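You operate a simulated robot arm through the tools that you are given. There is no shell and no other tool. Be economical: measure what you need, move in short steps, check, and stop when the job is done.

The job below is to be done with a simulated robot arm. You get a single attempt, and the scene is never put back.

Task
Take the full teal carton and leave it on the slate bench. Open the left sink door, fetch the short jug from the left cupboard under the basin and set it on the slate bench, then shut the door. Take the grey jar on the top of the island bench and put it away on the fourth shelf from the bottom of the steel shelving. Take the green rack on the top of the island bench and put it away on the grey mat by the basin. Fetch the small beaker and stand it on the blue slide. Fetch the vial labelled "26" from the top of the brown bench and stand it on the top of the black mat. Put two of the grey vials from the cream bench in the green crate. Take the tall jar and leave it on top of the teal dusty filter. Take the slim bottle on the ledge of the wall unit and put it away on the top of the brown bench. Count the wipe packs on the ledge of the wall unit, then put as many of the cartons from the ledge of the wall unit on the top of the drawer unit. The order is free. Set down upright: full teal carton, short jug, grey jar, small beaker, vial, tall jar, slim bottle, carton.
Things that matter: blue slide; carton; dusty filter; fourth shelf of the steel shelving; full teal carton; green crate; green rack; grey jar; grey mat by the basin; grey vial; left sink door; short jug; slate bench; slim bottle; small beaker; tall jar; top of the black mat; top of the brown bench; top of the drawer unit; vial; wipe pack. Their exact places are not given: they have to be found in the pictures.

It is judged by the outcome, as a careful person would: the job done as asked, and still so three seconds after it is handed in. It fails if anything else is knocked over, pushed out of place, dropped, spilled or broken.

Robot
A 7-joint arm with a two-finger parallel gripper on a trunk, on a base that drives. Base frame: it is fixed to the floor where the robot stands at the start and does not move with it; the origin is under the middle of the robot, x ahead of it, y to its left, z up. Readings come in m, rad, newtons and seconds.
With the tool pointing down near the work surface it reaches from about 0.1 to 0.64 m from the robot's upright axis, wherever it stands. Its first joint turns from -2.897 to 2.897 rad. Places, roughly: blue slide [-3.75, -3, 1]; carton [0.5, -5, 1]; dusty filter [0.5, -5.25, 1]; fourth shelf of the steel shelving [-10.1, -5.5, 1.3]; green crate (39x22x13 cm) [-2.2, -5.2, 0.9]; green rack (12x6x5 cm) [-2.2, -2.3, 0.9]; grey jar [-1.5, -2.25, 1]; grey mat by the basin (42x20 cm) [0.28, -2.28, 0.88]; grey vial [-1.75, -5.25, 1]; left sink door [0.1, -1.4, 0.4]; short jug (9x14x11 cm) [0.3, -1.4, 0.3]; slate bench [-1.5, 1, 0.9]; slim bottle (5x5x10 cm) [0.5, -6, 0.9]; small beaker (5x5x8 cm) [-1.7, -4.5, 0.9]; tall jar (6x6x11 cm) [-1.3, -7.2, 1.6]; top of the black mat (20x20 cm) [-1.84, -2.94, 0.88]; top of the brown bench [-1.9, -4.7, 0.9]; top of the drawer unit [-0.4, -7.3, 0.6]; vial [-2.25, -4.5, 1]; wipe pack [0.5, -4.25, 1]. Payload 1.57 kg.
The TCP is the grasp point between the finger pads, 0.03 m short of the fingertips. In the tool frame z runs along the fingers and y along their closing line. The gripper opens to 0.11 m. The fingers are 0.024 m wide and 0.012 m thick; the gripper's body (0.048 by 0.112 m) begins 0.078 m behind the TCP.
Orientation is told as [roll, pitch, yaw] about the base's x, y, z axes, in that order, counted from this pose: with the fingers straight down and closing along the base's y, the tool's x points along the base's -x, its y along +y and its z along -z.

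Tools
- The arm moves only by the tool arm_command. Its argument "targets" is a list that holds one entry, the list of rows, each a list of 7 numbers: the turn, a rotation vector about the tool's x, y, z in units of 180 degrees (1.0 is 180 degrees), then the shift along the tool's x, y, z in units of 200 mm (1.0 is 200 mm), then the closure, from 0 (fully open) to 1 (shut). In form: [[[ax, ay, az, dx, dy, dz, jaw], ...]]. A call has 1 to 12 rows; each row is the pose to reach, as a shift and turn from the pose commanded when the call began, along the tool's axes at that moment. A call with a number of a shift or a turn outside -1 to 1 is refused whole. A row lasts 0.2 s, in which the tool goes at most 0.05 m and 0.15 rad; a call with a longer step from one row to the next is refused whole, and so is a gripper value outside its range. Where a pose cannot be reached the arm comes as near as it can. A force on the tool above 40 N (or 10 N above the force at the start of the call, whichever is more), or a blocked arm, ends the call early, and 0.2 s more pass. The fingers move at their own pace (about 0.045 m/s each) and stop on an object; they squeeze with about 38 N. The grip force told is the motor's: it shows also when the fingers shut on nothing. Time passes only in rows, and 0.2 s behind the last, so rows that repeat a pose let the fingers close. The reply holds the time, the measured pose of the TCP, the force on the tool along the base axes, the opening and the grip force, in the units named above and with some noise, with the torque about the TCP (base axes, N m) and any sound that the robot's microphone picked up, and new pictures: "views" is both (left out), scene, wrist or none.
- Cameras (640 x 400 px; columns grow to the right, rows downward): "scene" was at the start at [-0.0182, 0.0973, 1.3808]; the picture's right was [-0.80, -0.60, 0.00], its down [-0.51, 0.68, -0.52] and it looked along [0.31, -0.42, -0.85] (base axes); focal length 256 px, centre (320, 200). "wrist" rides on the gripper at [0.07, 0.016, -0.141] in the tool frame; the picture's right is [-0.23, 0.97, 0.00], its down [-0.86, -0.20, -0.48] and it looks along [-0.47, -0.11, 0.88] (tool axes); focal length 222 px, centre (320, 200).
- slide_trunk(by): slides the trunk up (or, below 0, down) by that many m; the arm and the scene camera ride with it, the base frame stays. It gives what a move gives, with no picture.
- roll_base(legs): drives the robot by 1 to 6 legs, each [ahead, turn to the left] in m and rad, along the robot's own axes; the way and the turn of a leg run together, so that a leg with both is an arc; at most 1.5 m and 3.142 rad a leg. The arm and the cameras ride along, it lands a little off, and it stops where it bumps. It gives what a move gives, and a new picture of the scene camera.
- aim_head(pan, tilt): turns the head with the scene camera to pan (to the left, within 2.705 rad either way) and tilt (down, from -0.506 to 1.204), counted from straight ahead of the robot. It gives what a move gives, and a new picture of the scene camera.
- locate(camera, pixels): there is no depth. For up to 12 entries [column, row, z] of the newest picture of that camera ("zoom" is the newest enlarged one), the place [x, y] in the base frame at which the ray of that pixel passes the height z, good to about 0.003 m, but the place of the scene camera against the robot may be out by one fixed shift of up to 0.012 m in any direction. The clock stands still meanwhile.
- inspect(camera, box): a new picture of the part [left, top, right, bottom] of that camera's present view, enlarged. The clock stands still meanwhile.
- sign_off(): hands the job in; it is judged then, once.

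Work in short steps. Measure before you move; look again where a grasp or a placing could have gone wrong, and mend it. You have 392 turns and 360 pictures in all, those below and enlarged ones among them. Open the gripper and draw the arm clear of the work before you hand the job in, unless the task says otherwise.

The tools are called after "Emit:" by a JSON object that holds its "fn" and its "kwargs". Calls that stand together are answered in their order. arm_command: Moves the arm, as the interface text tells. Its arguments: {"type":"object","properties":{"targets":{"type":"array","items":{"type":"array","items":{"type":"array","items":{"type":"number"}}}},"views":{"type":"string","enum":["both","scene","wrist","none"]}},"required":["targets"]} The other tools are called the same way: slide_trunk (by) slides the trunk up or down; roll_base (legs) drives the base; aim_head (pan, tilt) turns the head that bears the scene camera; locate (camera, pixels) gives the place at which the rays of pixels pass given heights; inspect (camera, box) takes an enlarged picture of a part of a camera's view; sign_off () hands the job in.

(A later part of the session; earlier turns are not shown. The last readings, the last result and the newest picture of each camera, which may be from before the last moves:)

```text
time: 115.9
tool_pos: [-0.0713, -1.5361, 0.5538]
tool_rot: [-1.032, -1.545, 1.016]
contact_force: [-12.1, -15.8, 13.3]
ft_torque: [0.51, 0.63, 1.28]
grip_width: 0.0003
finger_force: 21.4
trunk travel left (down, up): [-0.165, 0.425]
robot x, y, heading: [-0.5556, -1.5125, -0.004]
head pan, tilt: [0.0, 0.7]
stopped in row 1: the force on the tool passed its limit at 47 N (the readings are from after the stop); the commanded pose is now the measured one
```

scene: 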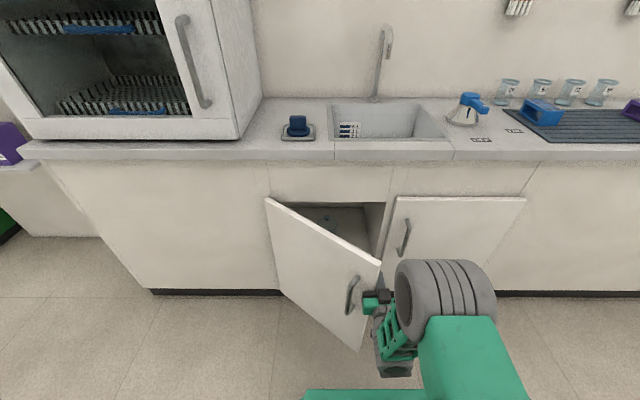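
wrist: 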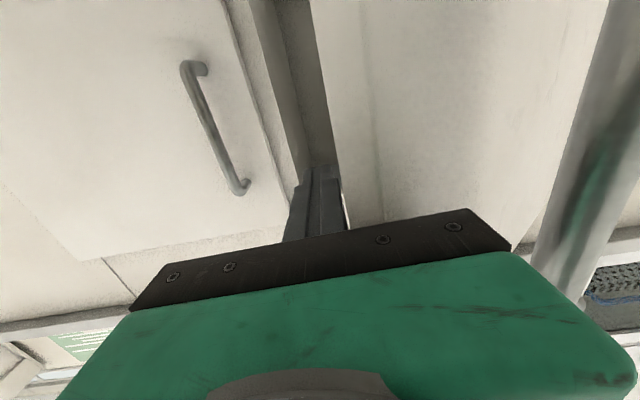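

The door edge is wedged against the gripper body. I ease off, back the base 0.2 m, and reach with only the fingertips inside the edge.

Emit:
{"fn": "arm_command", "kwargs": {"targets": [[[0, 0, 0, 0, -0.15, 0, 1], [0, 0, 0, 0, -0.3, 0, 1]]], "views": "none"}}

Emit:
{"fn": "roll_base", "kwargs": {"legs": [[-0.2, 0]]}}

Emit:
{"fn": "arm_command", "kwargs": {"targets": [[[0, 0, 0, 0, 0, 0.2, 1], [0, 0, 0, 0, 0, 0.4, 1], [0, 0, 0, 0, 0, 0.6, 1], [0, 0, 0, 0, 0, 0.7, 1]]], "views": "both"}}

```text
time: 116.5
tool_pos: [-0.071, -1.5945, 0.5537]
tool_rot: [-0.895, -1.544, 0.884]
contact_force: [-0.6, 0.1, 0.2]
ft_torque: [-0.06, 0.03, -0.02]
grip_width: 0.0
finger_force: 21.2
trunk travel left (down, up): [-0.165, 0.425]
robot x, y, heading: [-0.5589, -1.5089, -0.003]
head pan, tilt: [0.0, 0.7]
```

```text
time: 118.1
tool_pos: [-0.2709, -1.5938, 0.5534]
tool_rot: [-0.932, -1.544, 0.913]
contact_force: [0.3, -0.2, 0.4]
ft_torque: [0.0, -0.02, 0.0]
grip_width: 0.0
finger_force: 21.2
trunk travel left (down, up): [-0.165, 0.425]
robot x, y, heading: [-0.7539, -1.5122, -0.003]
head pan, tilt: [0.0, 0.7]
```

scene: 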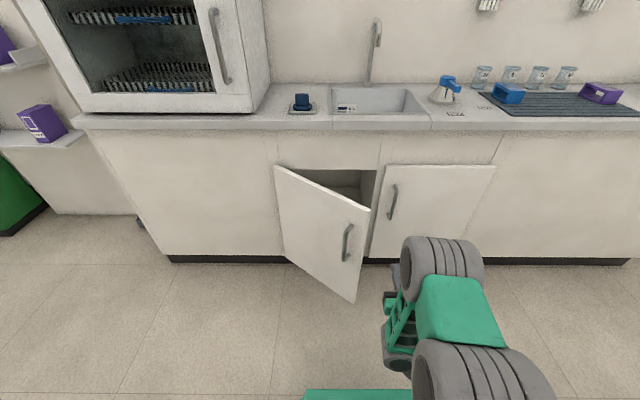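

```text
time: 119.1
tool_pos: [-0.1325, -1.595, 0.5516]
tool_rot: [-0.885, -1.543, 0.869]
contact_force: [-0.3, -0.1, -0.3]
ft_torque: [0.01, 0.03, 0.02]
grip_width: 0.0002
finger_force: 21.5
trunk travel left (down, up): [-0.165, 0.425]
robot x, y, heading: [-0.7577, -1.5137, -0.002]
head pan, tilt: [0.0, 0.7]
```

scene: 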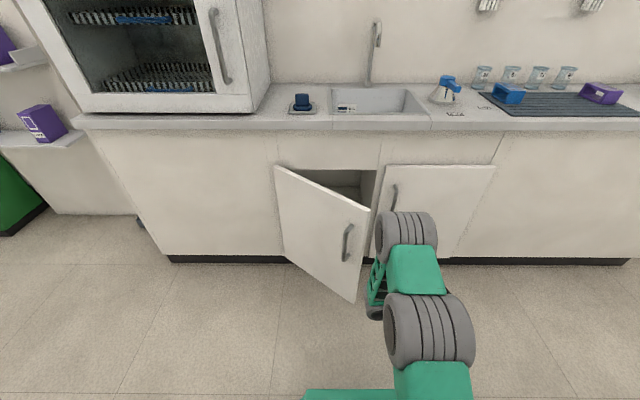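
wrist: 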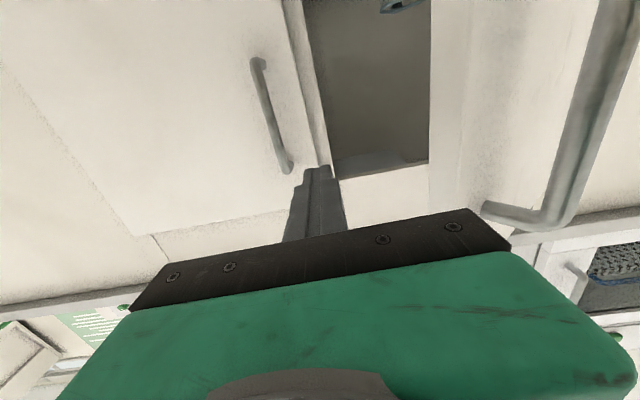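

I sweep left while drawing back along the edge's arc.

Emit:
{"fn": "arm_command", "kwargs": {"targets": [[[0, 0, 0, 0, 0.15, 0, 1], [0, 0, 0, 0, 0.3, 0, 1], [0, 0, 0, 0, 0.38, -0.05, 1], [0, 0, 0, 0, 0.46, -0.11, 1], [0, 0, 0, 0, 0.54, -0.17, 1], [0, 0, 0, 0, 0.62, -0.23, 1], [0, 0, 0, 0, 0.7, -0.28, 1], [0, 0, 0, 0, 0.78, -0.33, 1], [0, 0, 0, 0, 0.86, -0.37, 1], [0, 0, 0, 0, 0.94, -0.41, 1], [0, 0, 0, 0, 1, -0.44, 1]]], "views": "both"}}

```text
time: 120.0
tool_pos: [-0.1442, -1.5184, 0.5503]
tool_rot: [-0.931, -1.54, 0.903]
contact_force: [-1.6, -1.8, 0.7]
ft_torque: [0.03, -0.02, 0.02]
grip_width: 0.0
finger_force: 21.1
trunk travel left (down, up): [-0.165, 0.425]
robot x, y, heading: [-0.7579, -1.5124, -0.009]
head pan, tilt: [0.0, 0.7]
stopped in row 4: the force on the tool passed its limit at 48 N (the readings are from after the stop); the commanded pose is now the measured one
```

scene: 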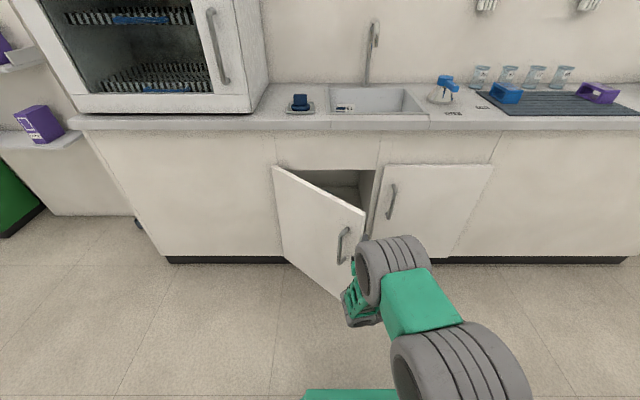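
wrist: 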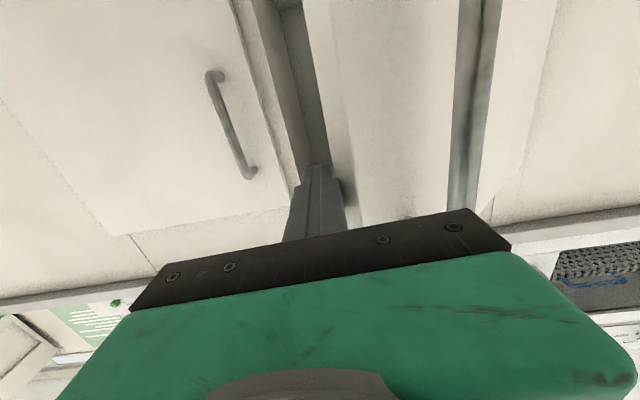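

Contact made at the fingertips; I continue with smaller steps.

Emit:
{"fn": "arm_command", "kwargs": {"targets": [[[0, 0, 0, 0, 0.03, -0.02, 1], [0, 0, 0, 0, 0.06, -0.045, 1], [0, 0, 0, 0, 0.09, -0.065, 1], [0, 0, 0, 0, 0.12, -0.09, 1], [0, 0, 0, 0, 0.15, -0.11, 1], [0, 0, 0, 0, 0.19, -0.13, 1], [0, 0, 0, 0, 0.23, -0.155, 1], [0, 0, 0, 0, 0.27, -0.175, 1], [0, 0, 0, 0, 0.31, -0.2, 1], [0, 0, 0, 0, 0.35, -0.22, 1], [0, 0, 0, 0, 0.39, -0.24, 1], [0, 0, 0, 0, 0.43, -0.26, 1]]], "views": "none"}}

Emit:
{"fn": "arm_command", "kwargs": {"targets": [[[0, 0, 0, 0, 0.03, -0.015, 1], [0, 0, 0, 0, 0.06, -0.03, 1], [0, 0, 0, 0, 0.09, -0.045, 1], [0, 0, 0, 0, 0.12, -0.06, 1], [0, 0, 0, 0, 0.15, -0.075, 1], [0, 0, 0, 0, 0.19, -0.09, 1], [0, 0, 0, 0, 0.23, -0.105, 1], [0, 0, 0, 0, 0.27, -0.12, 1], [0, 0, 0, 0, 0.31, -0.135, 1], [0, 0, 0, 0, 0.35, -0.15, 1], [0, 0, 0, 0, 0.39, -0.165, 1], [0, 0, 0, 0, 0.43, -0.18, 1]]], "views": "both"}}

```text
time: 120.8
tool_pos: [-0.1585, -1.5064, 0.5494]
tool_rot: [-0.922, -1.534, 0.888]
contact_force: [-10.2, -10.2, 7.7]
ft_torque: [0.26, -0.09, 0.22]
grip_width: 0.0
finger_force: 21.1
trunk travel left (down, up): [-0.165, 0.425]
robot x, y, heading: [-0.7551, -1.5139, -0.012]
head pan, tilt: [0.0, 0.7]
stopped in row 4: the force on the tool passed its limit at 42 N (the readings are from after the stop); the commanded pose is now the measured one
```

```text
time: 121.3
tool_pos: [-0.1631, -1.502, 0.549]
tool_rot: [-0.935, -1.53, 0.894]
contact_force: [-10.4, -11.0, 8.7]
ft_torque: [0.31, -0.05, 0.24]
grip_width: 0.0002
finger_force: 20.7
trunk travel left (down, up): [-0.165, 0.425]
robot x, y, heading: [-0.7593, -1.5148, -0.02]
head pan, tilt: [0.0, 0.7]
stopped in row 2: the force on the tool passed its limit at 43 N (the readings are from after the stop); the commanded pose is now the measured one
```

scene: 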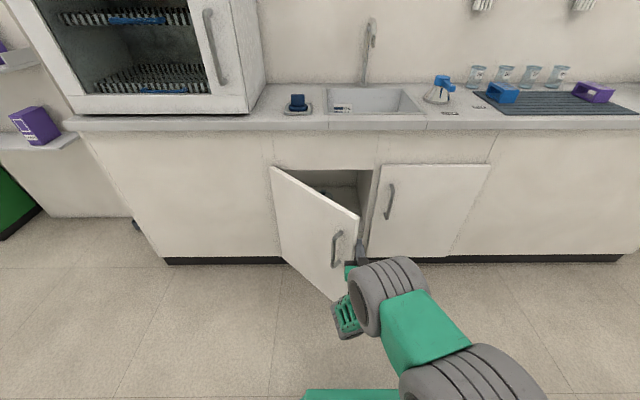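
wrist: 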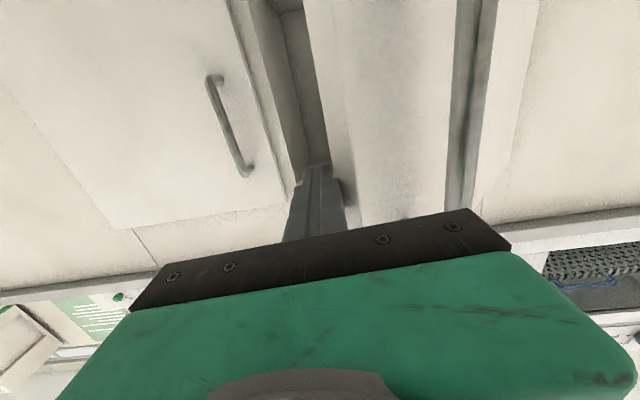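

The fingertips press the door's end face rather than its inner side. I ease right, go 6 cm deeper and push again.

Emit:
{"fn": "arm_command", "kwargs": {"targets": [[[0, 0, 0, 0, -0.12, 0, 1], [0, 0, 0, 0, -0.24, 0.1, 1], [0, 0, 0, 0, -0.24, 0.27, 1], [0, 0, 0, 0, -0.12, 0.27, 1], [0, 0, 0, 0, -0.06, 0.27, 1], [0, 0, 0, 0, 0, 0.27, 1], [0, 0, 0, 0, 0.05, 0.26, 1], [0, 0, 0, 0, 0.1, 0.24, 1], [0, 0, 0, 0, 0.15, 0.21, 1], [0, 0, 0, 0, 0.2, 0.18, 1], [0, 0, 0, 0, 0.25, 0.15, 1], [0, 0, 0, 0, 0.3, 0.12, 1]]], "views": "both"}}

```text
time: 122.9
tool_pos: [-0.1129, -1.5008, 0.5463]
tool_rot: [-0.902, -1.527, 0.853]
contact_force: [-11.4, -10.2, 11.0]
ft_torque: [0.47, 0.51, 1.02]
grip_width: 0.0002
finger_force: 21.5
trunk travel left (down, up): [-0.165, 0.425]
robot x, y, heading: [-0.7599, -1.51, -0.023]
head pan, tilt: [0.0, 0.7]
stopped in row 8: the force on the tool passed its limit at 48 N (the readings are from after the stop); the commanded pose is now the measured one
```

scene: 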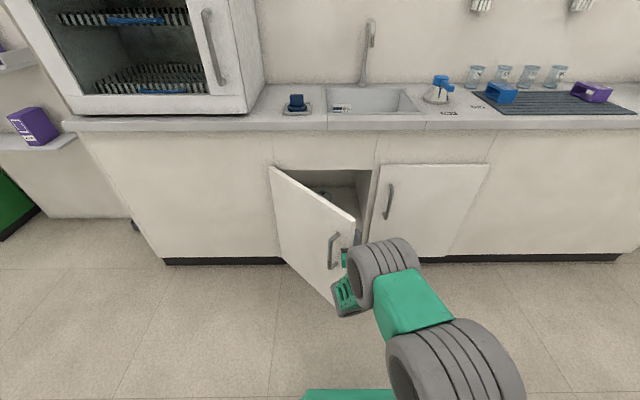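
wrist: 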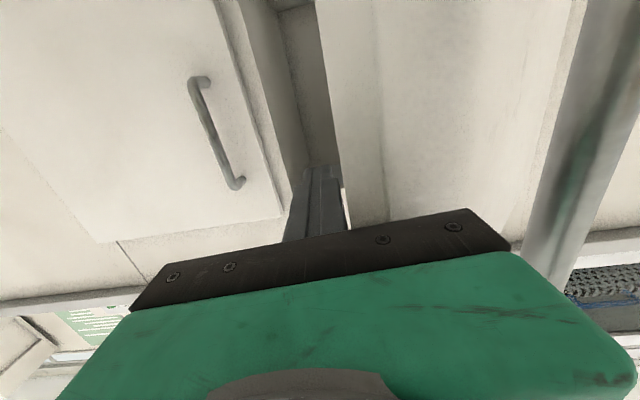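

The gripper body still catches the edge. I turn the hand about 42° left so the fingers lie along the door's inner face, then push outward.

Emit:
{"fn": "arm_command", "kwargs": {"targets": [[[0, 0, 0, 0, -0.2, 0, 1], [-0.03, 0, 0, 0, -0.35, 0, 1], [-0.075, 0, 0, 0, -0.4, 0, 1], [-0.12, 0, 0, 0, -0.4, 0, 1], [-0.165, 0, 0, 0, -0.4, 0, 1], [-0.21, 0, 0, 0, -0.4, 0.05, 1], [-0.24, 0, 0, 0, -0.3, 0.1, 1], [-0.24, 0, 0, 0, -0.2, 0.15, 1]]], "views": "both"}}

```text
time: 124.2
tool_pos: [-0.1698, -1.4822, 0.5286]
tool_rot: [-0.162, -1.518, 0.605]
contact_force: [0.8, 0.1, 0.2]
ft_torque: [-0.01, 0.03, 0.02]
grip_width: 0.0
finger_force: 21.5
out of reach, approached as far as the arm can: row 2, 3, 4, 5, 6
trunk travel left (down, up): [-0.165, 0.425]
robot x, y, heading: [-0.7581, -1.5121, -0.022]
head pan, tilt: [0.0, 0.7]
stopped in row 6: the force on the tool passed its limit at 128 N (the readings are from after the stop); the commanded pose is now the measured one
```

scene: 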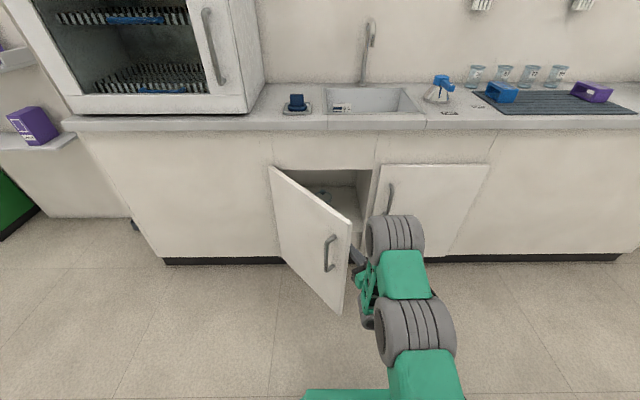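
wrist: 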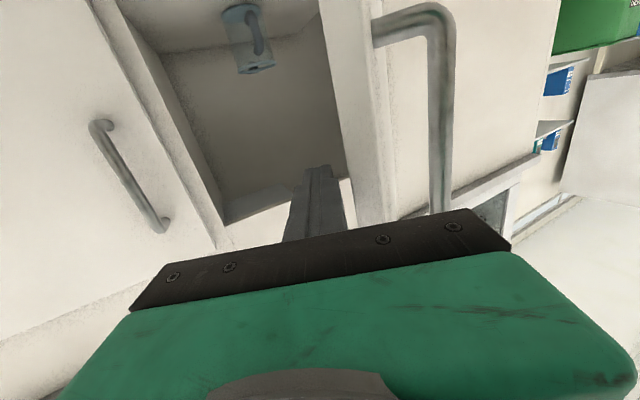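

Now the fingers are inside the edge with the hand turned 25° left. I push along the tool's y.

Emit:
{"fn": "arm_command", "kwargs": {"targets": [[[0, 0, 0, 0, 0.04, 0, 1], [0, 0, 0, 0, 0.08, 0, 1], [0, 0, 0, 0, 0.12, 0, 1], [0, 0, 0, 0, 0.16, 0, 1], [0, 0, 0, 0, 0.2, 0, 1], [0, 0, 0, 0, 0.24, 0, 1], [0, 0, 0, 0, 0.28, 0, 1], [0, 0, 0, 0, 0.32, 0, 1], [0, 0, 0, 0, 0.36, 0, 1], [0, 0, 0, 0, 0.4, 0, 1], [0, 0, 0, 0, 0.44, 0, 1], [0, 0, 0, 0, 0.48, 0, 1]]], "views": "both"}}

```text
time: 126.8
tool_pos: [-0.2099, -1.397, 0.528]
tool_rot: [-0.173, -1.52, 0.615]
contact_force: [-0.2, 0.4, 0.2]
ft_torque: [-0.02, -0.04, 0.03]
grip_width: 0.0
finger_force: 21.4
trunk travel left (down, up): [-0.165, 0.425]
robot x, y, heading: [-0.7584, -1.5128, -0.022]
head pan, tilt: [0.0, 0.7]
```

scene: 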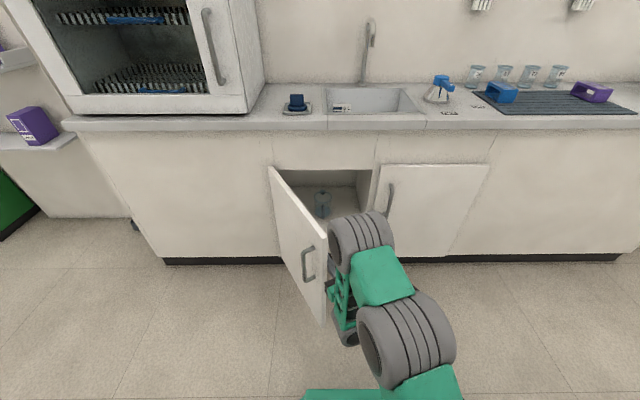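
wrist: 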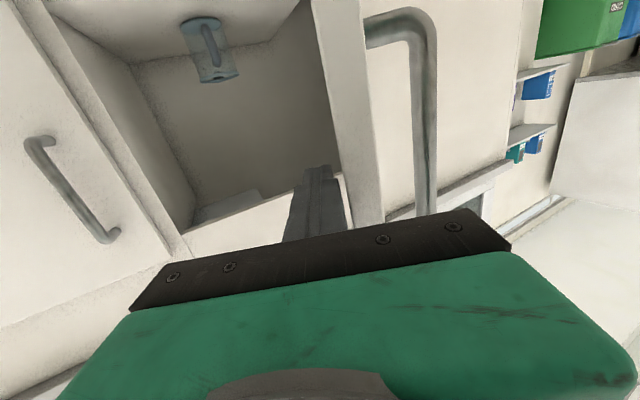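

The door swings nicely (~65°). One more push of the same kind.

Emit:
{"fn": "arm_command", "kwargs": {"targets": [[[0, 0, 0, 0, 0.04, 0, 1], [0, 0, 0, 0, 0.08, 0, 1], [0, 0, 0, 0, 0.12, 0, 1], [0, 0, 0, 0, 0.16, 0, 1], [0, 0, 0, 0, 0.2, 0, 1], [0, 0, 0, 0, 0.25, 0, 1], [0, 0, 0, 0, 0.3, 0, 1], [0, 0, 0, 0, 0.35, 0, 1], [0, 0, 0, 0, 0.4, 0, 1], [0, 0, 0, 0, 0.45, 0, 1], [0, 0, 0, 0, 0.5, 0, 1], [0, 0, 0, 0, 0.55, 0, 1]]], "views": "both"}}

```text
time: 129.4
tool_pos: [-0.2587, -1.2957, 0.527]
tool_rot: [-0.168, -1.517, 0.609]
contact_force: [0.3, -0.2, 0.6]
ft_torque: [-0.03, 0.03, -0.03]
grip_width: 0.0
finger_force: 21.5
trunk travel left (down, up): [-0.165, 0.425]
robot x, y, heading: [-0.759, -1.5145, -0.025]
head pan, tilt: [0.0, 0.7]
```

scene: 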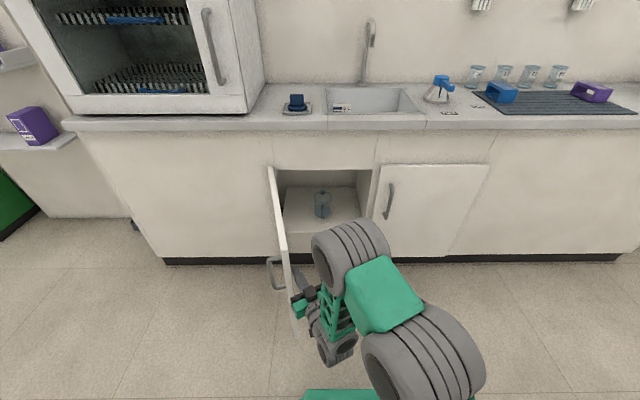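
wrist: 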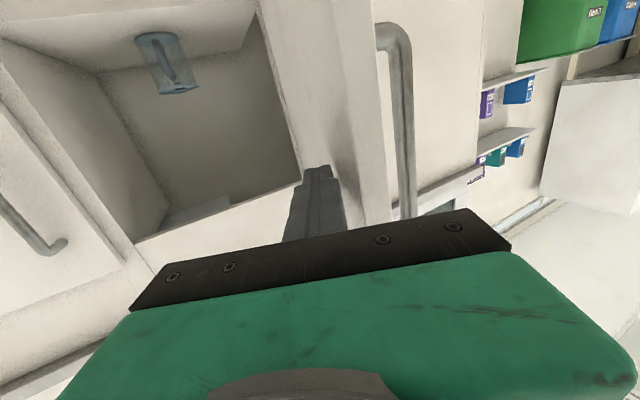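

The door is fully open. I move the hand right, clear of the door, and measure the jug at (322,218).

Emit:
{"fn": "locate", "kwargs": {"camera": "scene", "pixels": [[322, 218, 0.25], [322, 218, 0.2], [322, 218, 0.3], [322, 193, 0.36], [322, 193, 0.3], [284, 232, 0.25], [284, 232, 0.2], [366, 225, 0.25], [287, 186, 0.25], [358, 187, 0.25]]}}

Emit:
{"fn": "locate", "kwargs": {"camera": "wrist", "pixels": [[158, 36, 0.22], [158, 36, 0.25], [158, 36, 0.28], [176, 93, 0.36], [176, 93, 0.33]]}}

Emit:
{"fn": "inspect", "kwargs": {"camera": "scene", "box": [260, 150, 400, 250]}}

```text
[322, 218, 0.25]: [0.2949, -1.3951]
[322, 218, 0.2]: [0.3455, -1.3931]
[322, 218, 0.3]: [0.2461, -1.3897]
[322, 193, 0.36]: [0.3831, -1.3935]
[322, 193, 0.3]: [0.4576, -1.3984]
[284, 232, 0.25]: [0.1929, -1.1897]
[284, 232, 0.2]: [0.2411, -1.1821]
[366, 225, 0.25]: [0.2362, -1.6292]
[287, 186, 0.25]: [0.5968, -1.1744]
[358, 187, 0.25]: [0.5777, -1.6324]
```

```text
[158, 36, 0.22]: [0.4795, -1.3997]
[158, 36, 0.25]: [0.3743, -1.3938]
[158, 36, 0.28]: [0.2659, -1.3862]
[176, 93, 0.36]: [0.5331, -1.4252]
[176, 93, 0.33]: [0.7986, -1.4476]
```

```text
4.00 times, centred on (330, 200) of scene
```

zoom: 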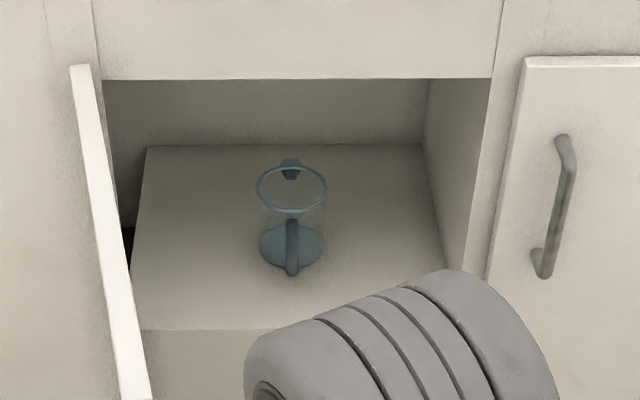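

The jug stands with its handle toward me at about (0.32,-1.395), on a ledge at z≈0.27. I square the hand, lower it and drive closer on a shallow S to keep clear of the open door.

Emit:
{"fn": "arm_command", "kwargs": {"targets": [[[0, 0, 0, 0, -0.15, -0.05, 1], [0.035, 0, 0, 0, -0.25, -0.1, 0.6], [0.07, 0, 0, 0, -0.3, -0.14, 0.3], [0.105, 0, 0, 0, -0.34, -0.16, 0], [0.14, 0, 0, 0, -0.36, -0.17, 0]]], "views": "none"}}

Emit:
{"fn": "roll_base", "kwargs": {"legs": [[0.15, -0.35], [0.15, 0.36]]}}

Emit:
{"fn": "slide_trunk", "kwargs": {"by": -0.16}}

Emit:
{"fn": "arm_command", "kwargs": {"targets": [[[0, 0, 0, 0, 0, 0, 0]]], "views": "both"}}

```text
time: 130.7
tool_pos: [-0.2574, -1.3766, 0.5309]
tool_rot: [-0.616, -1.52, 0.617]
contact_force: [0.4, 0.6, 1.0]
ft_torque: [0.01, -0.02, -0.01]
grip_width: 0.0821
finger_force: 0.2
trunk travel left (down, up): [-0.165, 0.425]
robot x, y, heading: [-0.7595, -1.5111, -0.025]
head pan, tilt: [0.0, 0.7]
```

```text
time: 133.2
tool_pos: [0.0342, -1.43, 0.5289]
tool_rot: [-0.605, -1.517, 0.618]
contact_force: [-0.1, -0.3, -0.2]
ft_torque: [0.01, 0.01, 0.0]
grip_width: 0.1101
finger_force: 0.1
trunk travel left (down, up): [-0.165, 0.425]
robot x, y, heading: [-0.4649, -1.5695, -0.015]
head pan, tilt: [0.0, 0.7]
```

scene: 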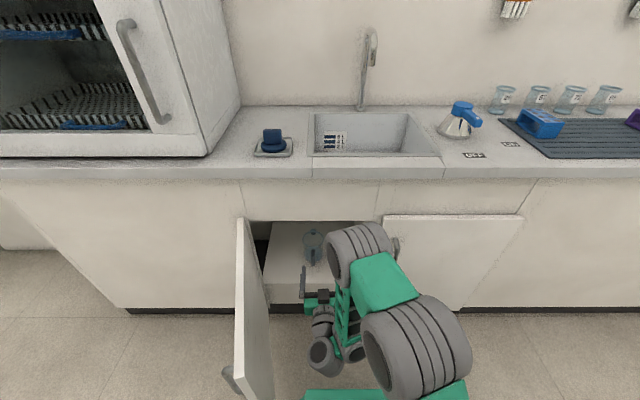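

```text
time: 135.1
tool_pos: [0.0343, -1.4299, 0.37]
tool_rot: [-0.606, -1.52, 0.617]
contact_force: [-0.8, 0.6, -0.2]
ft_torque: [0.03, -0.03, -0.02]
grip_width: 0.1099
finger_force: 0.1
trunk travel left (down, up): [-0.005, 0.585]
robot x, y, heading: [-0.4678, -1.5705, -0.014]
head pan, tilt: [0.0, 0.7]
```

```text
time: 135.5
tool_pos: [0.0344, -1.431, 0.3696]
tool_rot: [-0.606, -1.518, 0.616]
contact_force: [-0.2, -0.5, 0.0]
ft_torque: [0.01, 0.05, -0.03]
grip_width: 0.1102
finger_force: 0.0
trunk travel left (down, up): [-0.005, 0.585]
robot x, y, heading: [-0.4654, -1.571, -0.014]
head pan, tilt: [0.0, 0.7]
```

scene: 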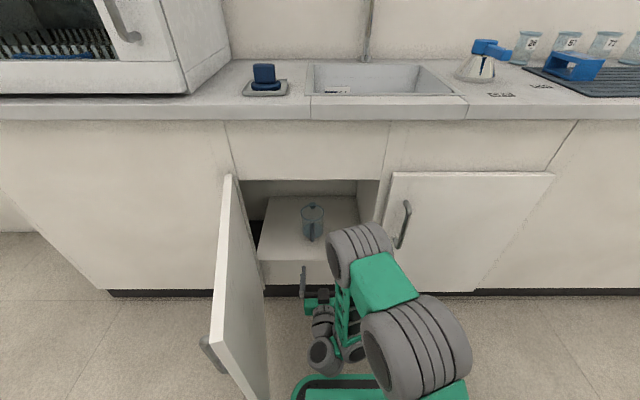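
wrist: 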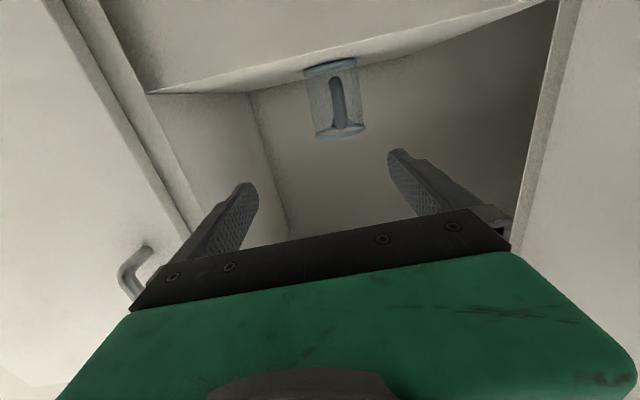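

From this lower viewpoint I triangulate the jug again.

Emit:
{"fn": "locate", "kwargs": {"camera": "scene", "pixels": [[311, 241, 0.25], [311, 241, 0.28], [311, 241, 0.22], [300, 210, 0.37], [324, 210, 0.37], [260, 262, 0.25], [260, 262, 0.28]]}}

Emit:
{"fn": "locate", "kwargs": {"camera": "wrist", "pixels": [[318, 138, 0.36], [363, 130, 0.36], [318, 138, 0.38], [363, 130, 0.38], [305, 70, 0.27], [355, 60, 0.27]]}}

Emit:
{"fn": "inspect", "kwargs": {"camera": "scene", "box": [240, 170, 400, 270]}}

```text
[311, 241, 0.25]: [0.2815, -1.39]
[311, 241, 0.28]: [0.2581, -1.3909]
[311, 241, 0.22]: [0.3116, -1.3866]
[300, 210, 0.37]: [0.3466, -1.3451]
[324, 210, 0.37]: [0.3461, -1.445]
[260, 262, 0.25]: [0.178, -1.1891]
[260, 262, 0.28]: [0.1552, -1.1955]
```

```text
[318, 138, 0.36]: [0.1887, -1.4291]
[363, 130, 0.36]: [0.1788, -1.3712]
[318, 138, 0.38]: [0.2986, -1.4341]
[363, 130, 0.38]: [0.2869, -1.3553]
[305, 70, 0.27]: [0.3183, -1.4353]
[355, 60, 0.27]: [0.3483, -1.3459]
```

```text
4.00 times, centred on (320, 220) of scene
```

zoom: 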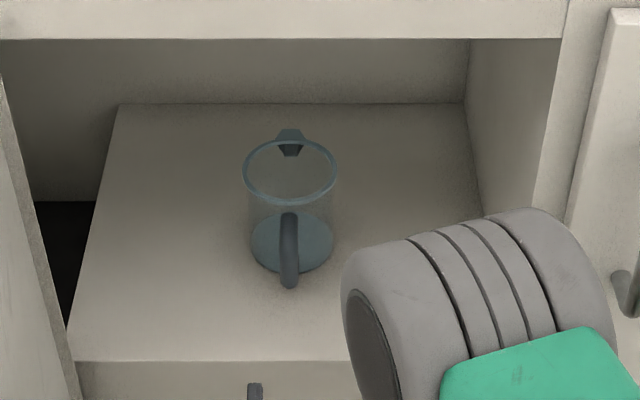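

Emit:
{"fn": "locate", "kwargs": {"camera": "scene", "pixels": [[312.8, 230, 0.25], [312.8, 230, 0.28], [312.5, 213, 0.36], [312.5, 213, 0.39], [260, 262, 0.24], [310, 241, 0.27]]}}

```text
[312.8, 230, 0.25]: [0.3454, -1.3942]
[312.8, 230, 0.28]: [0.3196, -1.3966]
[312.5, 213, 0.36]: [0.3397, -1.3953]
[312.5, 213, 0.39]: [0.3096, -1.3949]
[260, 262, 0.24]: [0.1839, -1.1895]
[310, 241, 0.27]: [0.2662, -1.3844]
```

Jug axis ≈(0.342,-1.395), base z≈0.255, top 0.365. I line up: left 3.6 cm, down 4 cm, and look again.

Emit:
{"fn": "arm_command", "kwargs": {"targets": [[[0, 0, 0, 0.1, 0.09, 0, 0], [0, 0, 0, 0.19, 0.18, 0, 0], [0, 0, 0, 0.19, 0.18, 0.1, 0]]], "views": "none"}}

Emit:
{"fn": "roll_base", "kwargs": {"legs": [[0.12, 0]]}}

Emit:
{"fn": "arm_command", "kwargs": {"targets": [[[0, 0, 0, 0, 0, 0, 0]]], "views": "wrist"}}

```text
time: 136.3
tool_pos: [0.0527, -1.3968, 0.3292]
tool_rot: [-0.617, -1.517, 0.627]
contact_force: [0.0, 0.7, -0.4]
ft_torque: [-0.01, -0.01, 0.03]
grip_width: 0.11
finger_force: 0.0
trunk travel left (down, up): [-0.005, 0.585]
robot x, y, heading: [-0.4673, -1.5704, -0.01]
head pan, tilt: [0.0, 0.7]
```

```text
time: 137.5
tool_pos: [0.1713, -1.3972, 0.328]
tool_rot: [-0.605, -1.519, 0.616]
contact_force: [0.0, 0.1, 0.4]
ft_torque: [0.0, -0.03, -0.01]
grip_width: 0.11
finger_force: 0.2
trunk travel left (down, up): [-0.005, 0.585]
robot x, y, heading: [-0.347, -1.5703, -0.016]
head pan, tilt: [0.0, 0.7]
```

scene: 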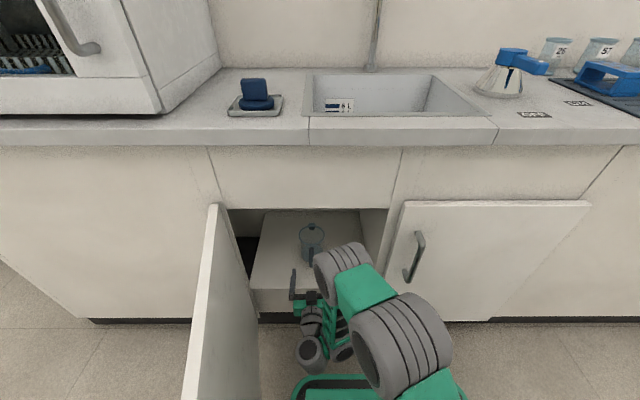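

```text
time: 137.9
tool_pos: [0.1722, -1.3958, 0.3284]
tool_rot: [-0.609, -1.518, 0.62]
contact_force: [0.1, -0.1, -0.4]
ft_torque: [0.03, -0.03, 0.03]
grip_width: 0.1099
finger_force: 0.0
trunk travel left (down, up): [-0.005, 0.585]
robot x, y, heading: [-0.3456, -1.5664, -0.009]
head pan, tilt: [0.0, 0.7]
```

wrist: 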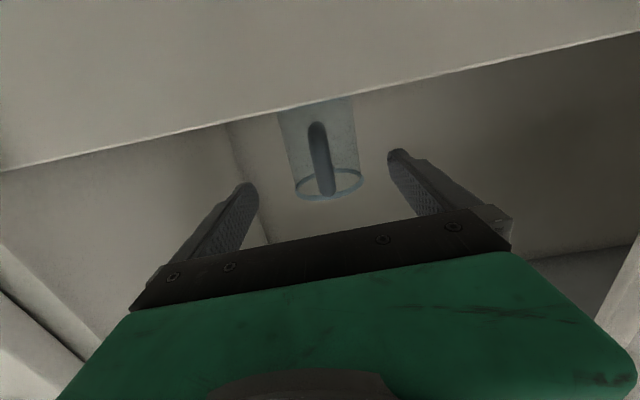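

I check the rim's side points in the wrist picture: (295,193) and (363,178).

Emit:
{"fn": "locate", "kwargs": {"camera": "wrist", "pixels": [[295, 193, 0.365], [363, 178, 0.365], [320, 192, 0.36], [317, 130, 0.32]]}}

```text
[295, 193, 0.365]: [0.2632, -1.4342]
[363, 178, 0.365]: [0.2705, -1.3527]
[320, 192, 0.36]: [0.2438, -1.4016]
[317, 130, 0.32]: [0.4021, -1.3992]
```

Centred (rim centre y≈-1.393 against the tool's -1.396). I advance 14.5 cm around the jug.

Emit:
{"fn": "arm_command", "kwargs": {"targets": [[[0, 0, 0, 0, 0.01, 0.1, 0], [0, 0, 0, 0, 0.015, 0.2, 0], [0, 0, 0, 0, 0.015, 0.3, 0], [0, 0, 0, 0, 0.015, 0.4, 0], [0, 0, 0, 0, 0.015, 0.48, 0], [0, 0, 0, 0, 0.015, 0.56, 0]]], "views": "both"}}

```text
time: 139.3
tool_pos: [0.2513, -1.4038, 0.3188]
tool_rot: [-0.623, -1.521, 0.635]
contact_force: [-0.3, 1.0, 0.4]
ft_torque: [0.01, 0.04, 0.04]
grip_width: 0.1101
finger_force: 0.1
out of reach, approached as far as the arm can: row 4, 5, 6
trunk travel left (down, up): [-0.005, 0.585]
robot x, y, heading: [-0.3466, -1.5667, -0.016]
head pan, tilt: [0.0, 0.7]
```

scene: 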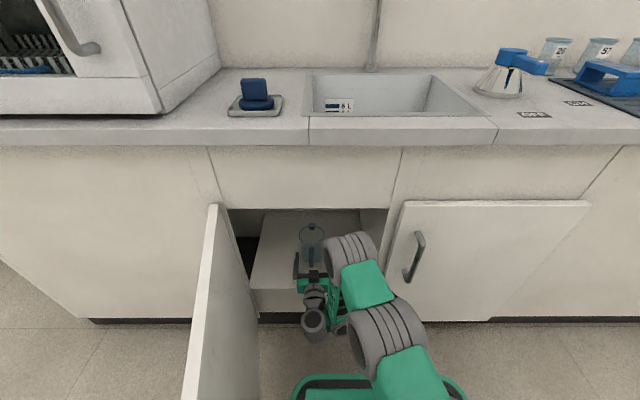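
wrist: 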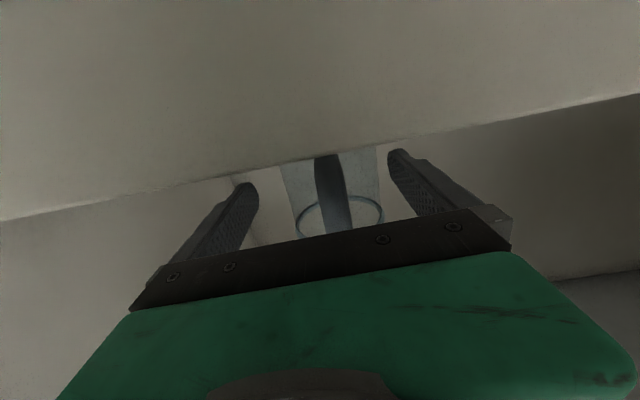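

Reach limit, and the hand drifted 1 cm right. I pull back slightly and correct left, then use the base to advance.

Emit:
{"fn": "arm_command", "kwargs": {"targets": [[[0, 0, 0, -0.02, 0.02, -0.1, 0], [0, 0, 0, -0.04, 0.055, -0.15, 0], [0, 0, 0, -0.04, 0.055, -0.15, 0]]], "views": "wrist"}}

```text
time: 140.1
tool_pos: [0.2212, -1.3918, 0.3281]
tool_rot: [-0.604, -1.517, 0.616]
contact_force: [0.6, 1.2, -0.4]
ft_torque: [0.01, 0.04, 0.02]
grip_width: 0.1101
finger_force: 0.1
trunk travel left (down, up): [-0.005, 0.585]
robot x, y, heading: [-0.3463, -1.5689, -0.013]
head pan, tilt: [0.0, 0.7]
```

wrist: 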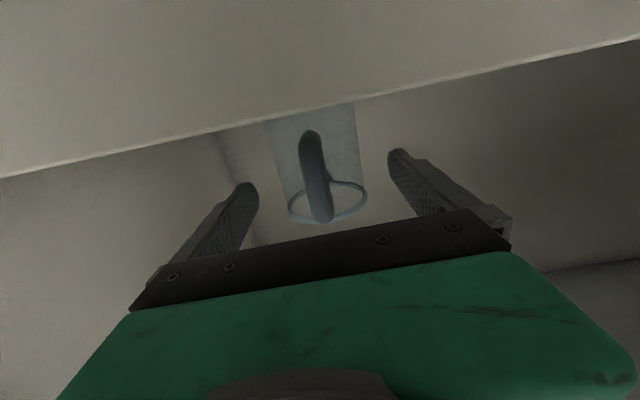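

Centred now. I roll ahead 5 cm and check.

Emit:
{"fn": "roll_base", "kwargs": {"legs": [[0.05, 0]]}}

Emit:
{"fn": "arm_command", "kwargs": {"targets": [[[0, 0, 0, 0, 0, 0, 0]]], "views": "wrist"}}

```text
time: 141.0
tool_pos: [0.2714, -1.393, 0.3295]
tool_rot: [-0.607, -1.52, 0.616]
contact_force: [-0.2, 0.3, -0.2]
ft_torque: [0.0, -0.02, 0.01]
grip_width: 0.1102
finger_force: 0.0
trunk travel left (down, up): [-0.005, 0.585]
robot x, y, heading: [-0.2965, -1.5724, -0.017]
head pan, tilt: [0.0, 0.7]
```

scene: 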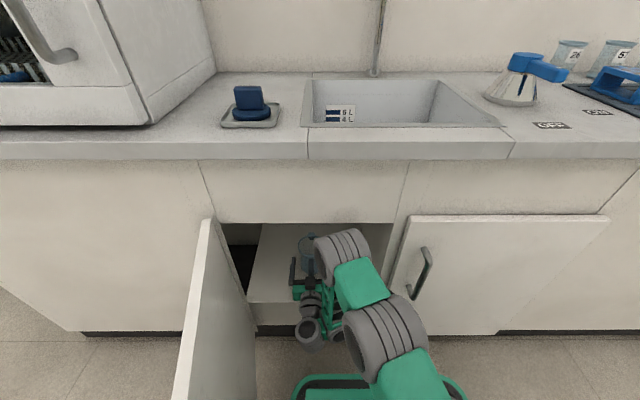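

```text
time: 141.4
tool_pos: [0.2697, -1.3924, 0.3286]
tool_rot: [-0.607, -1.519, 0.617]
contact_force: [-0.1, 0.2, -0.1]
ft_torque: [0.02, -0.02, -0.04]
grip_width: 0.1097
finger_force: 0.1
trunk travel left (down, up): [-0.005, 0.585]
robot x, y, heading: [-0.2954, -1.5748, -0.014]
head pan, tilt: [0.0, 0.7]
```

wrist: 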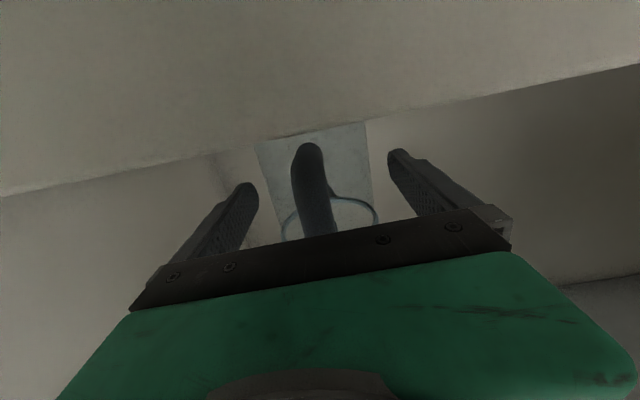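

Still centred. I roll ahead the last 4.5 cm and close.

Emit:
{"fn": "roll_base", "kwargs": {"legs": [[0.042, 0]]}}

Emit:
{"fn": "arm_command", "kwargs": {"targets": [[[0, 0, 0, 0, 0, 0, 0.5], [0, 0, 0, 0, 0, 0, 1], [0, 0, 0, 0, 0, 0, 1], [0, 0, 0, 0, 0, 0, 1]]], "views": "both"}}

```text
time: 142.5
tool_pos: [0.2923, -1.4065, 0.2869]
tool_rot: [0.104, -1.449, -0.139]
contact_force: [-45.6, 68.4, 628.7]
ft_torque: [-1.96, 65.21, -6.98]
grip_width: 0.1056
finger_force: 0.0
trunk travel left (down, up): [-0.005, 0.585]
robot x, y, heading: [-0.2591, -1.5725, -0.005]
head pan, tilt: [0.0, 0.7]
stopped in leg 1: the force on the tool passed its limit at 1456 N (the readings are from after the stop); the commanded pose is now the measured one
```

scene: 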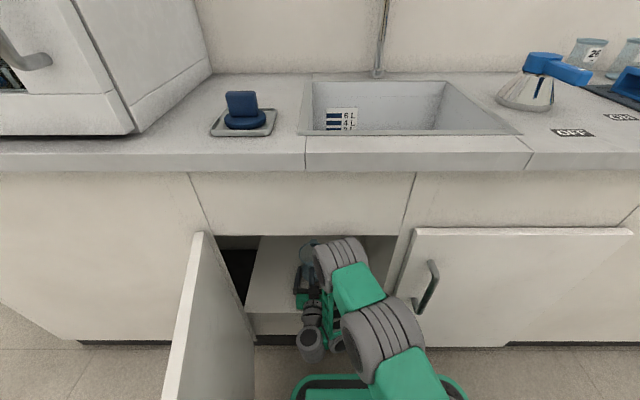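

```text
time: 143.0
tool_pos: [0.2927, -1.4068, 0.2858]
tool_rot: [0.133, -1.449, -0.175]
contact_force: [-57.9, 95.4, 454.7]
ft_torque: [-2.43, 42.2, -13.94]
grip_width: 0.1032
finger_force: 12.6
trunk travel left (down, up): [-0.005, 0.585]
robot x, y, heading: [-0.2537, -1.5723, -0.004]
head pan, tilt: [0.0, 0.7]
stopped in row 2: the force on the tool passed its limit at 644 N (the readings are from after the stop); the commanded pose is now the measured one
```

scene: 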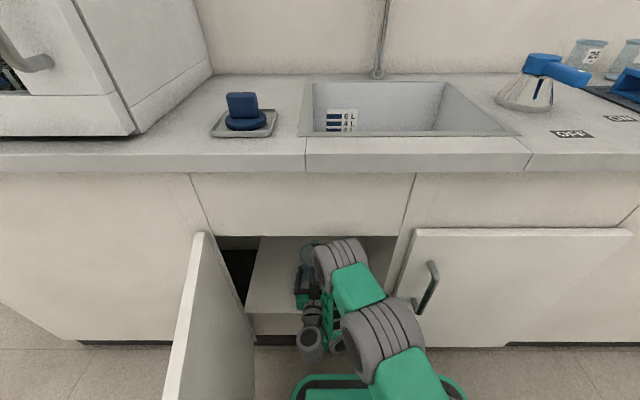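
wrist: 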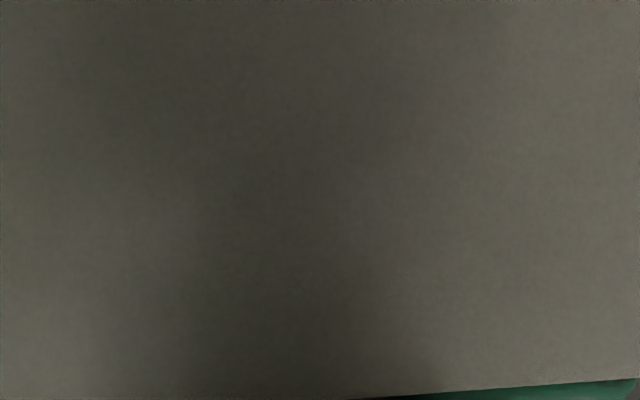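

The wrist under the hand struck the ledge front. I back the base off at once.

Emit:
{"fn": "roll_base", "kwargs": {"legs": [[-0.06, 0]]}}

Emit:
{"fn": "arm_command", "kwargs": {"targets": [[[0, 0, 0, 0, 0, 0, 0]]], "views": "both"}}

```text
time: 144.0
tool_pos: [0.2508, -1.4094, 0.3278]
tool_rot: [1.482, -1.544, -1.562]
contact_force: [-0.6, 0.6, -0.7]
ft_torque: [-0.02, 0.03, 0.0]
grip_width: 0.0888
finger_force: 37.9
trunk travel left (down, up): [-0.005, 0.585]
robot x, y, heading: [-0.3109, -1.5708, -0.021]
head pan, tilt: [0.0, 0.7]
stopped in leg 1: the force on the tool passed its limit at 479 N (the readings are from after the stop); the commanded pose is now the measured one
```

scene: 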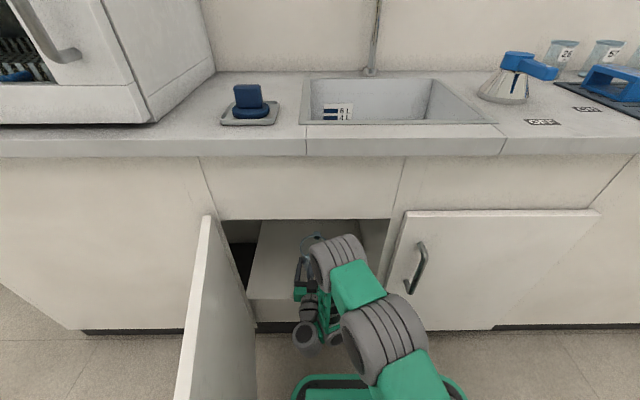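

```text
time: 144.4
tool_pos: [0.2516, -1.4094, 0.3254]
tool_rot: [1.303, -1.543, -1.384]
contact_force: [-0.5, 0.5, 0.7]
ft_torque: [0.02, -0.04, 0.01]
grip_width: 0.1096
finger_force: 0.1
trunk travel left (down, up): [-0.005, 0.585]
robot x, y, heading: [-0.3125, -1.5702, -0.021]
head pan, tilt: [0.0, 0.7]
```

scene: 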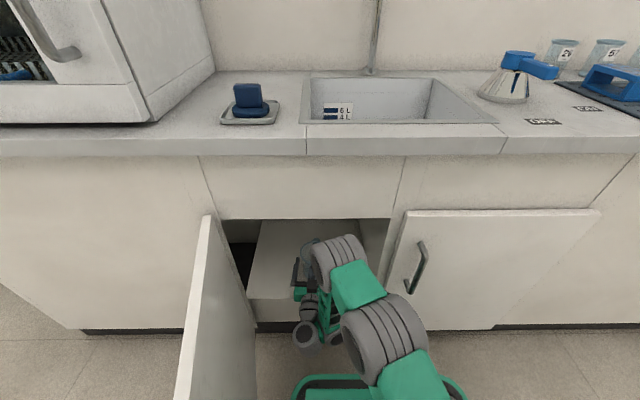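
wrist: 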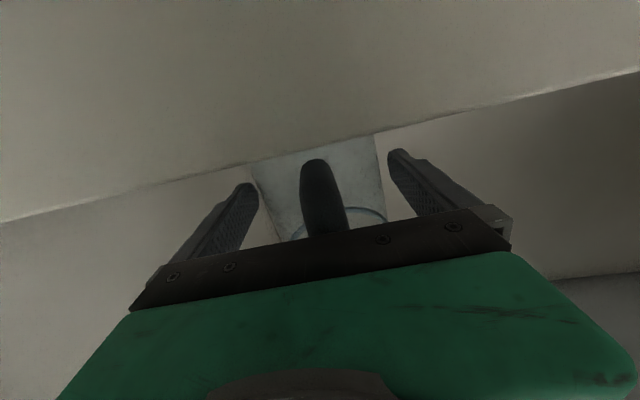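

The jug had actually been gripped (width 0.089) and dragged along 4 cm, still upright between the fingers. I close again here.

Emit:
{"fn": "arm_command", "kwargs": {"targets": [[[0, 0, 0, 0, 0, 0, 0.5], [0, 0, 0, 0, 0, 0, 1], [0, 0, 0, 0, 0, 0, 1], [0, 0, 0, 0, 0, 0, 1]]], "views": "both"}}

Emit:
{"fn": "inspect", "kwargs": {"camera": "scene", "box": [240, 200, 400, 300]}}

```text
time: 145.4
tool_pos: [0.2518, -1.4096, 0.326]
tool_rot: [1.349, -1.545, -1.431]
contact_force: [-0.3, 0.7, 1.3]
ft_torque: [-0.11, 0.02, -0.01]
grip_width: 0.0839
finger_force: 35.1
trunk travel left (down, up): [-0.005, 0.585]
robot x, y, heading: [-0.3126, -1.5716, -0.024]
head pan, tilt: [0.0, 0.7]
```

scene: 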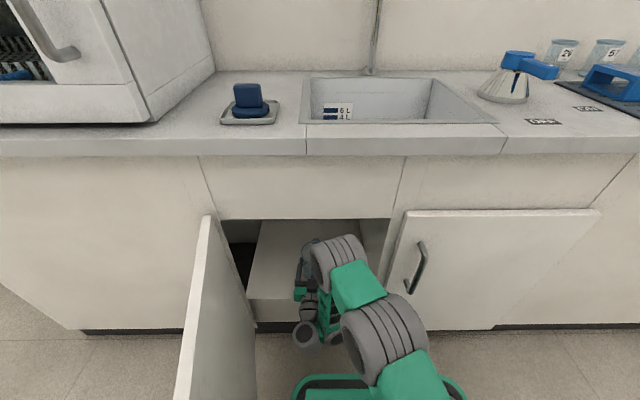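
wrist: 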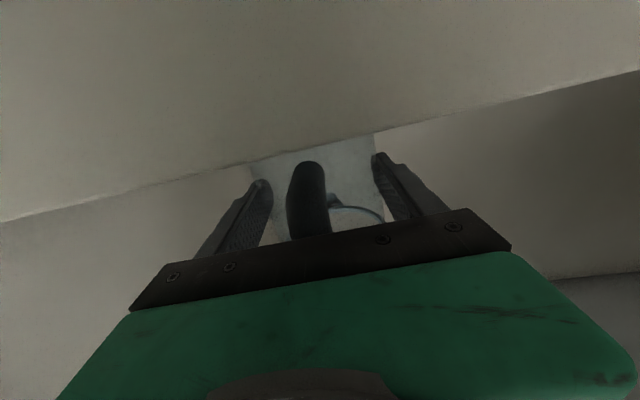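

```text
4.00 times, centred on (320, 250) of scene
```

zoom: 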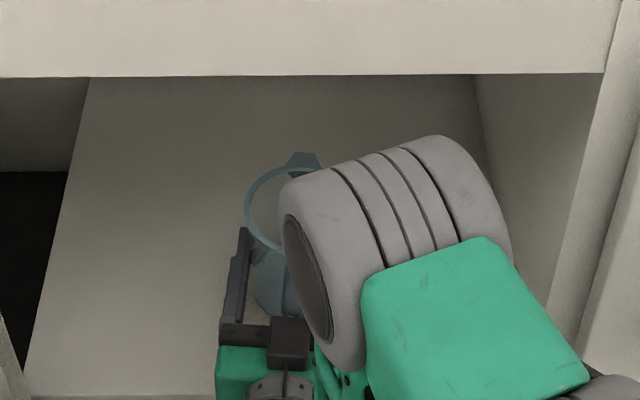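

The grip is slightly ahead of the jug's axis side (0.084 < 0.09). I open, advance 1.3 cm and re-close for a better hold.

Emit:
{"fn": "arm_command", "kwargs": {"targets": [[[0, 0, 0, 0, 0, 0, 0], [0, 0, 0, 0, 0, 0, 0]]], "views": "none"}}

Emit:
{"fn": "roll_base", "kwargs": {"legs": [[0.014, 0]]}}

Emit:
{"fn": "arm_command", "kwargs": {"targets": [[[0, 0, 0, 0, 0, 0, 0.5], [0, 0, 0, 0, 0, 0, 1], [0, 0, 0, 0, 0, 0, 1], [0, 0, 0, 0, 0, 0, 1]]], "views": "wrist"}}

```text
time: 146.0
tool_pos: [0.2523, -1.4102, 0.3246]
tool_rot: [1.344, -1.545, -1.426]
contact_force: [0.0, -0.4, -0.9]
ft_torque: [0.01, -0.01, 0.0]
grip_width: 0.1099
finger_force: 0.3
trunk travel left (down, up): [-0.005, 0.585]
robot x, y, heading: [-0.3108, -1.5695, -0.023]
head pan, tilt: [0.0, 0.7]
```

```text
time: 146.8
tool_pos: [0.265, -1.4109, 0.3255]
tool_rot: [1.343, -1.543, -1.426]
contact_force: [-0.1, 0.5, 0.8]
ft_torque: [-0.01, -0.03, 0.02]
grip_width: 0.1101
finger_force: 0.1
trunk travel left (down, up): [-0.005, 0.585]
robot x, y, heading: [-0.3003, -1.5692, -0.021]
head pan, tilt: [0.0, 0.7]
```

scene: 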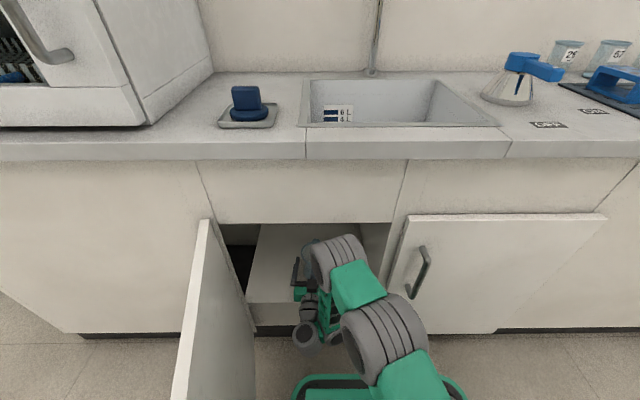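

```text
time: 147.8
tool_pos: [0.266, -1.4107, 0.3268]
tool_rot: [1.353, -1.544, -1.436]
contact_force: [-0.4, 0.0, 1.2]
ft_torque: [-0.04, 0.01, 0.02]
grip_width: 0.084
finger_force: 35.4
trunk travel left (down, up): [-0.005, 0.585]
robot x, y, heading: [-0.2985, -1.5739, -0.023]
head pan, tilt: [0.0, 0.7]
```

wrist: 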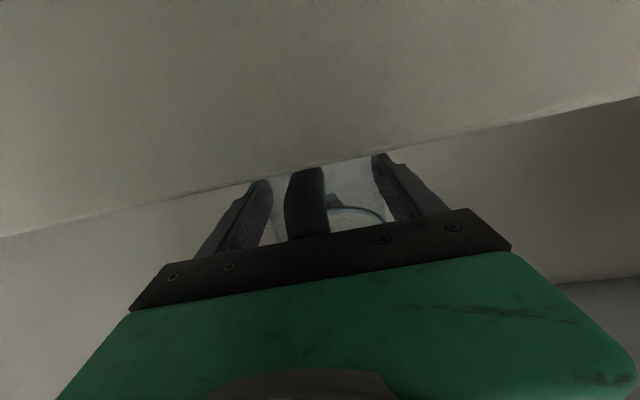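

Again 0.084, so that is the jug's diameter. I lift 5 cm with the trunk and check.

Emit:
{"fn": "slide_trunk", "kwargs": {"by": 0.05}}

Emit:
{"fn": "roll_base", "kwargs": {"legs": [[-0.25, 0]]}}

Emit:
{"fn": "inspect", "kwargs": {"camera": "scene", "box": [240, 180, 400, 360]}}

```text
time: 148.7
tool_pos: [0.2662, -1.4096, 0.3758]
tool_rot: [1.337, -1.544, -1.419]
contact_force: [-0.1, -0.4, -1.0]
ft_torque: [-0.03, 0.0, 0.07]
grip_width: 0.084
finger_force: 38.4
trunk travel left (down, up): [-0.055, 0.535]
robot x, y, heading: [-0.2971, -1.5722, -0.022]
head pan, tilt: [0.0, 0.7]
```

```text
time: 150.5
tool_pos: [0.0176, -1.404, 0.3745]
tool_rot: [1.345, -1.545, -1.429]
contact_force: [-0.5, 0.4, -1.4]
ft_torque: [-0.02, 0.0, 0.02]
grip_width: 0.0836
finger_force: 38.2
trunk travel left (down, up): [-0.055, 0.535]
robot x, y, heading: [-0.5494, -1.5669, -0.022]
head pan, tilt: [0.0, 0.7]
```

scene: 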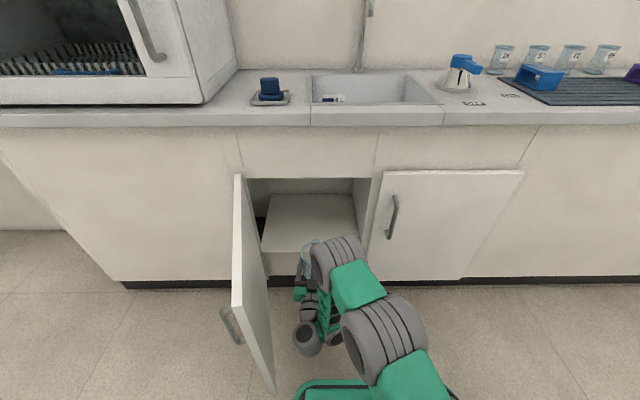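

```text
2.22 times, centred on (320, 270) of scene
```

zoom: 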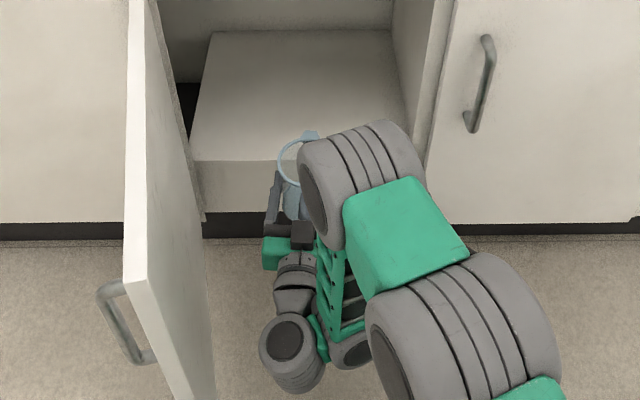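

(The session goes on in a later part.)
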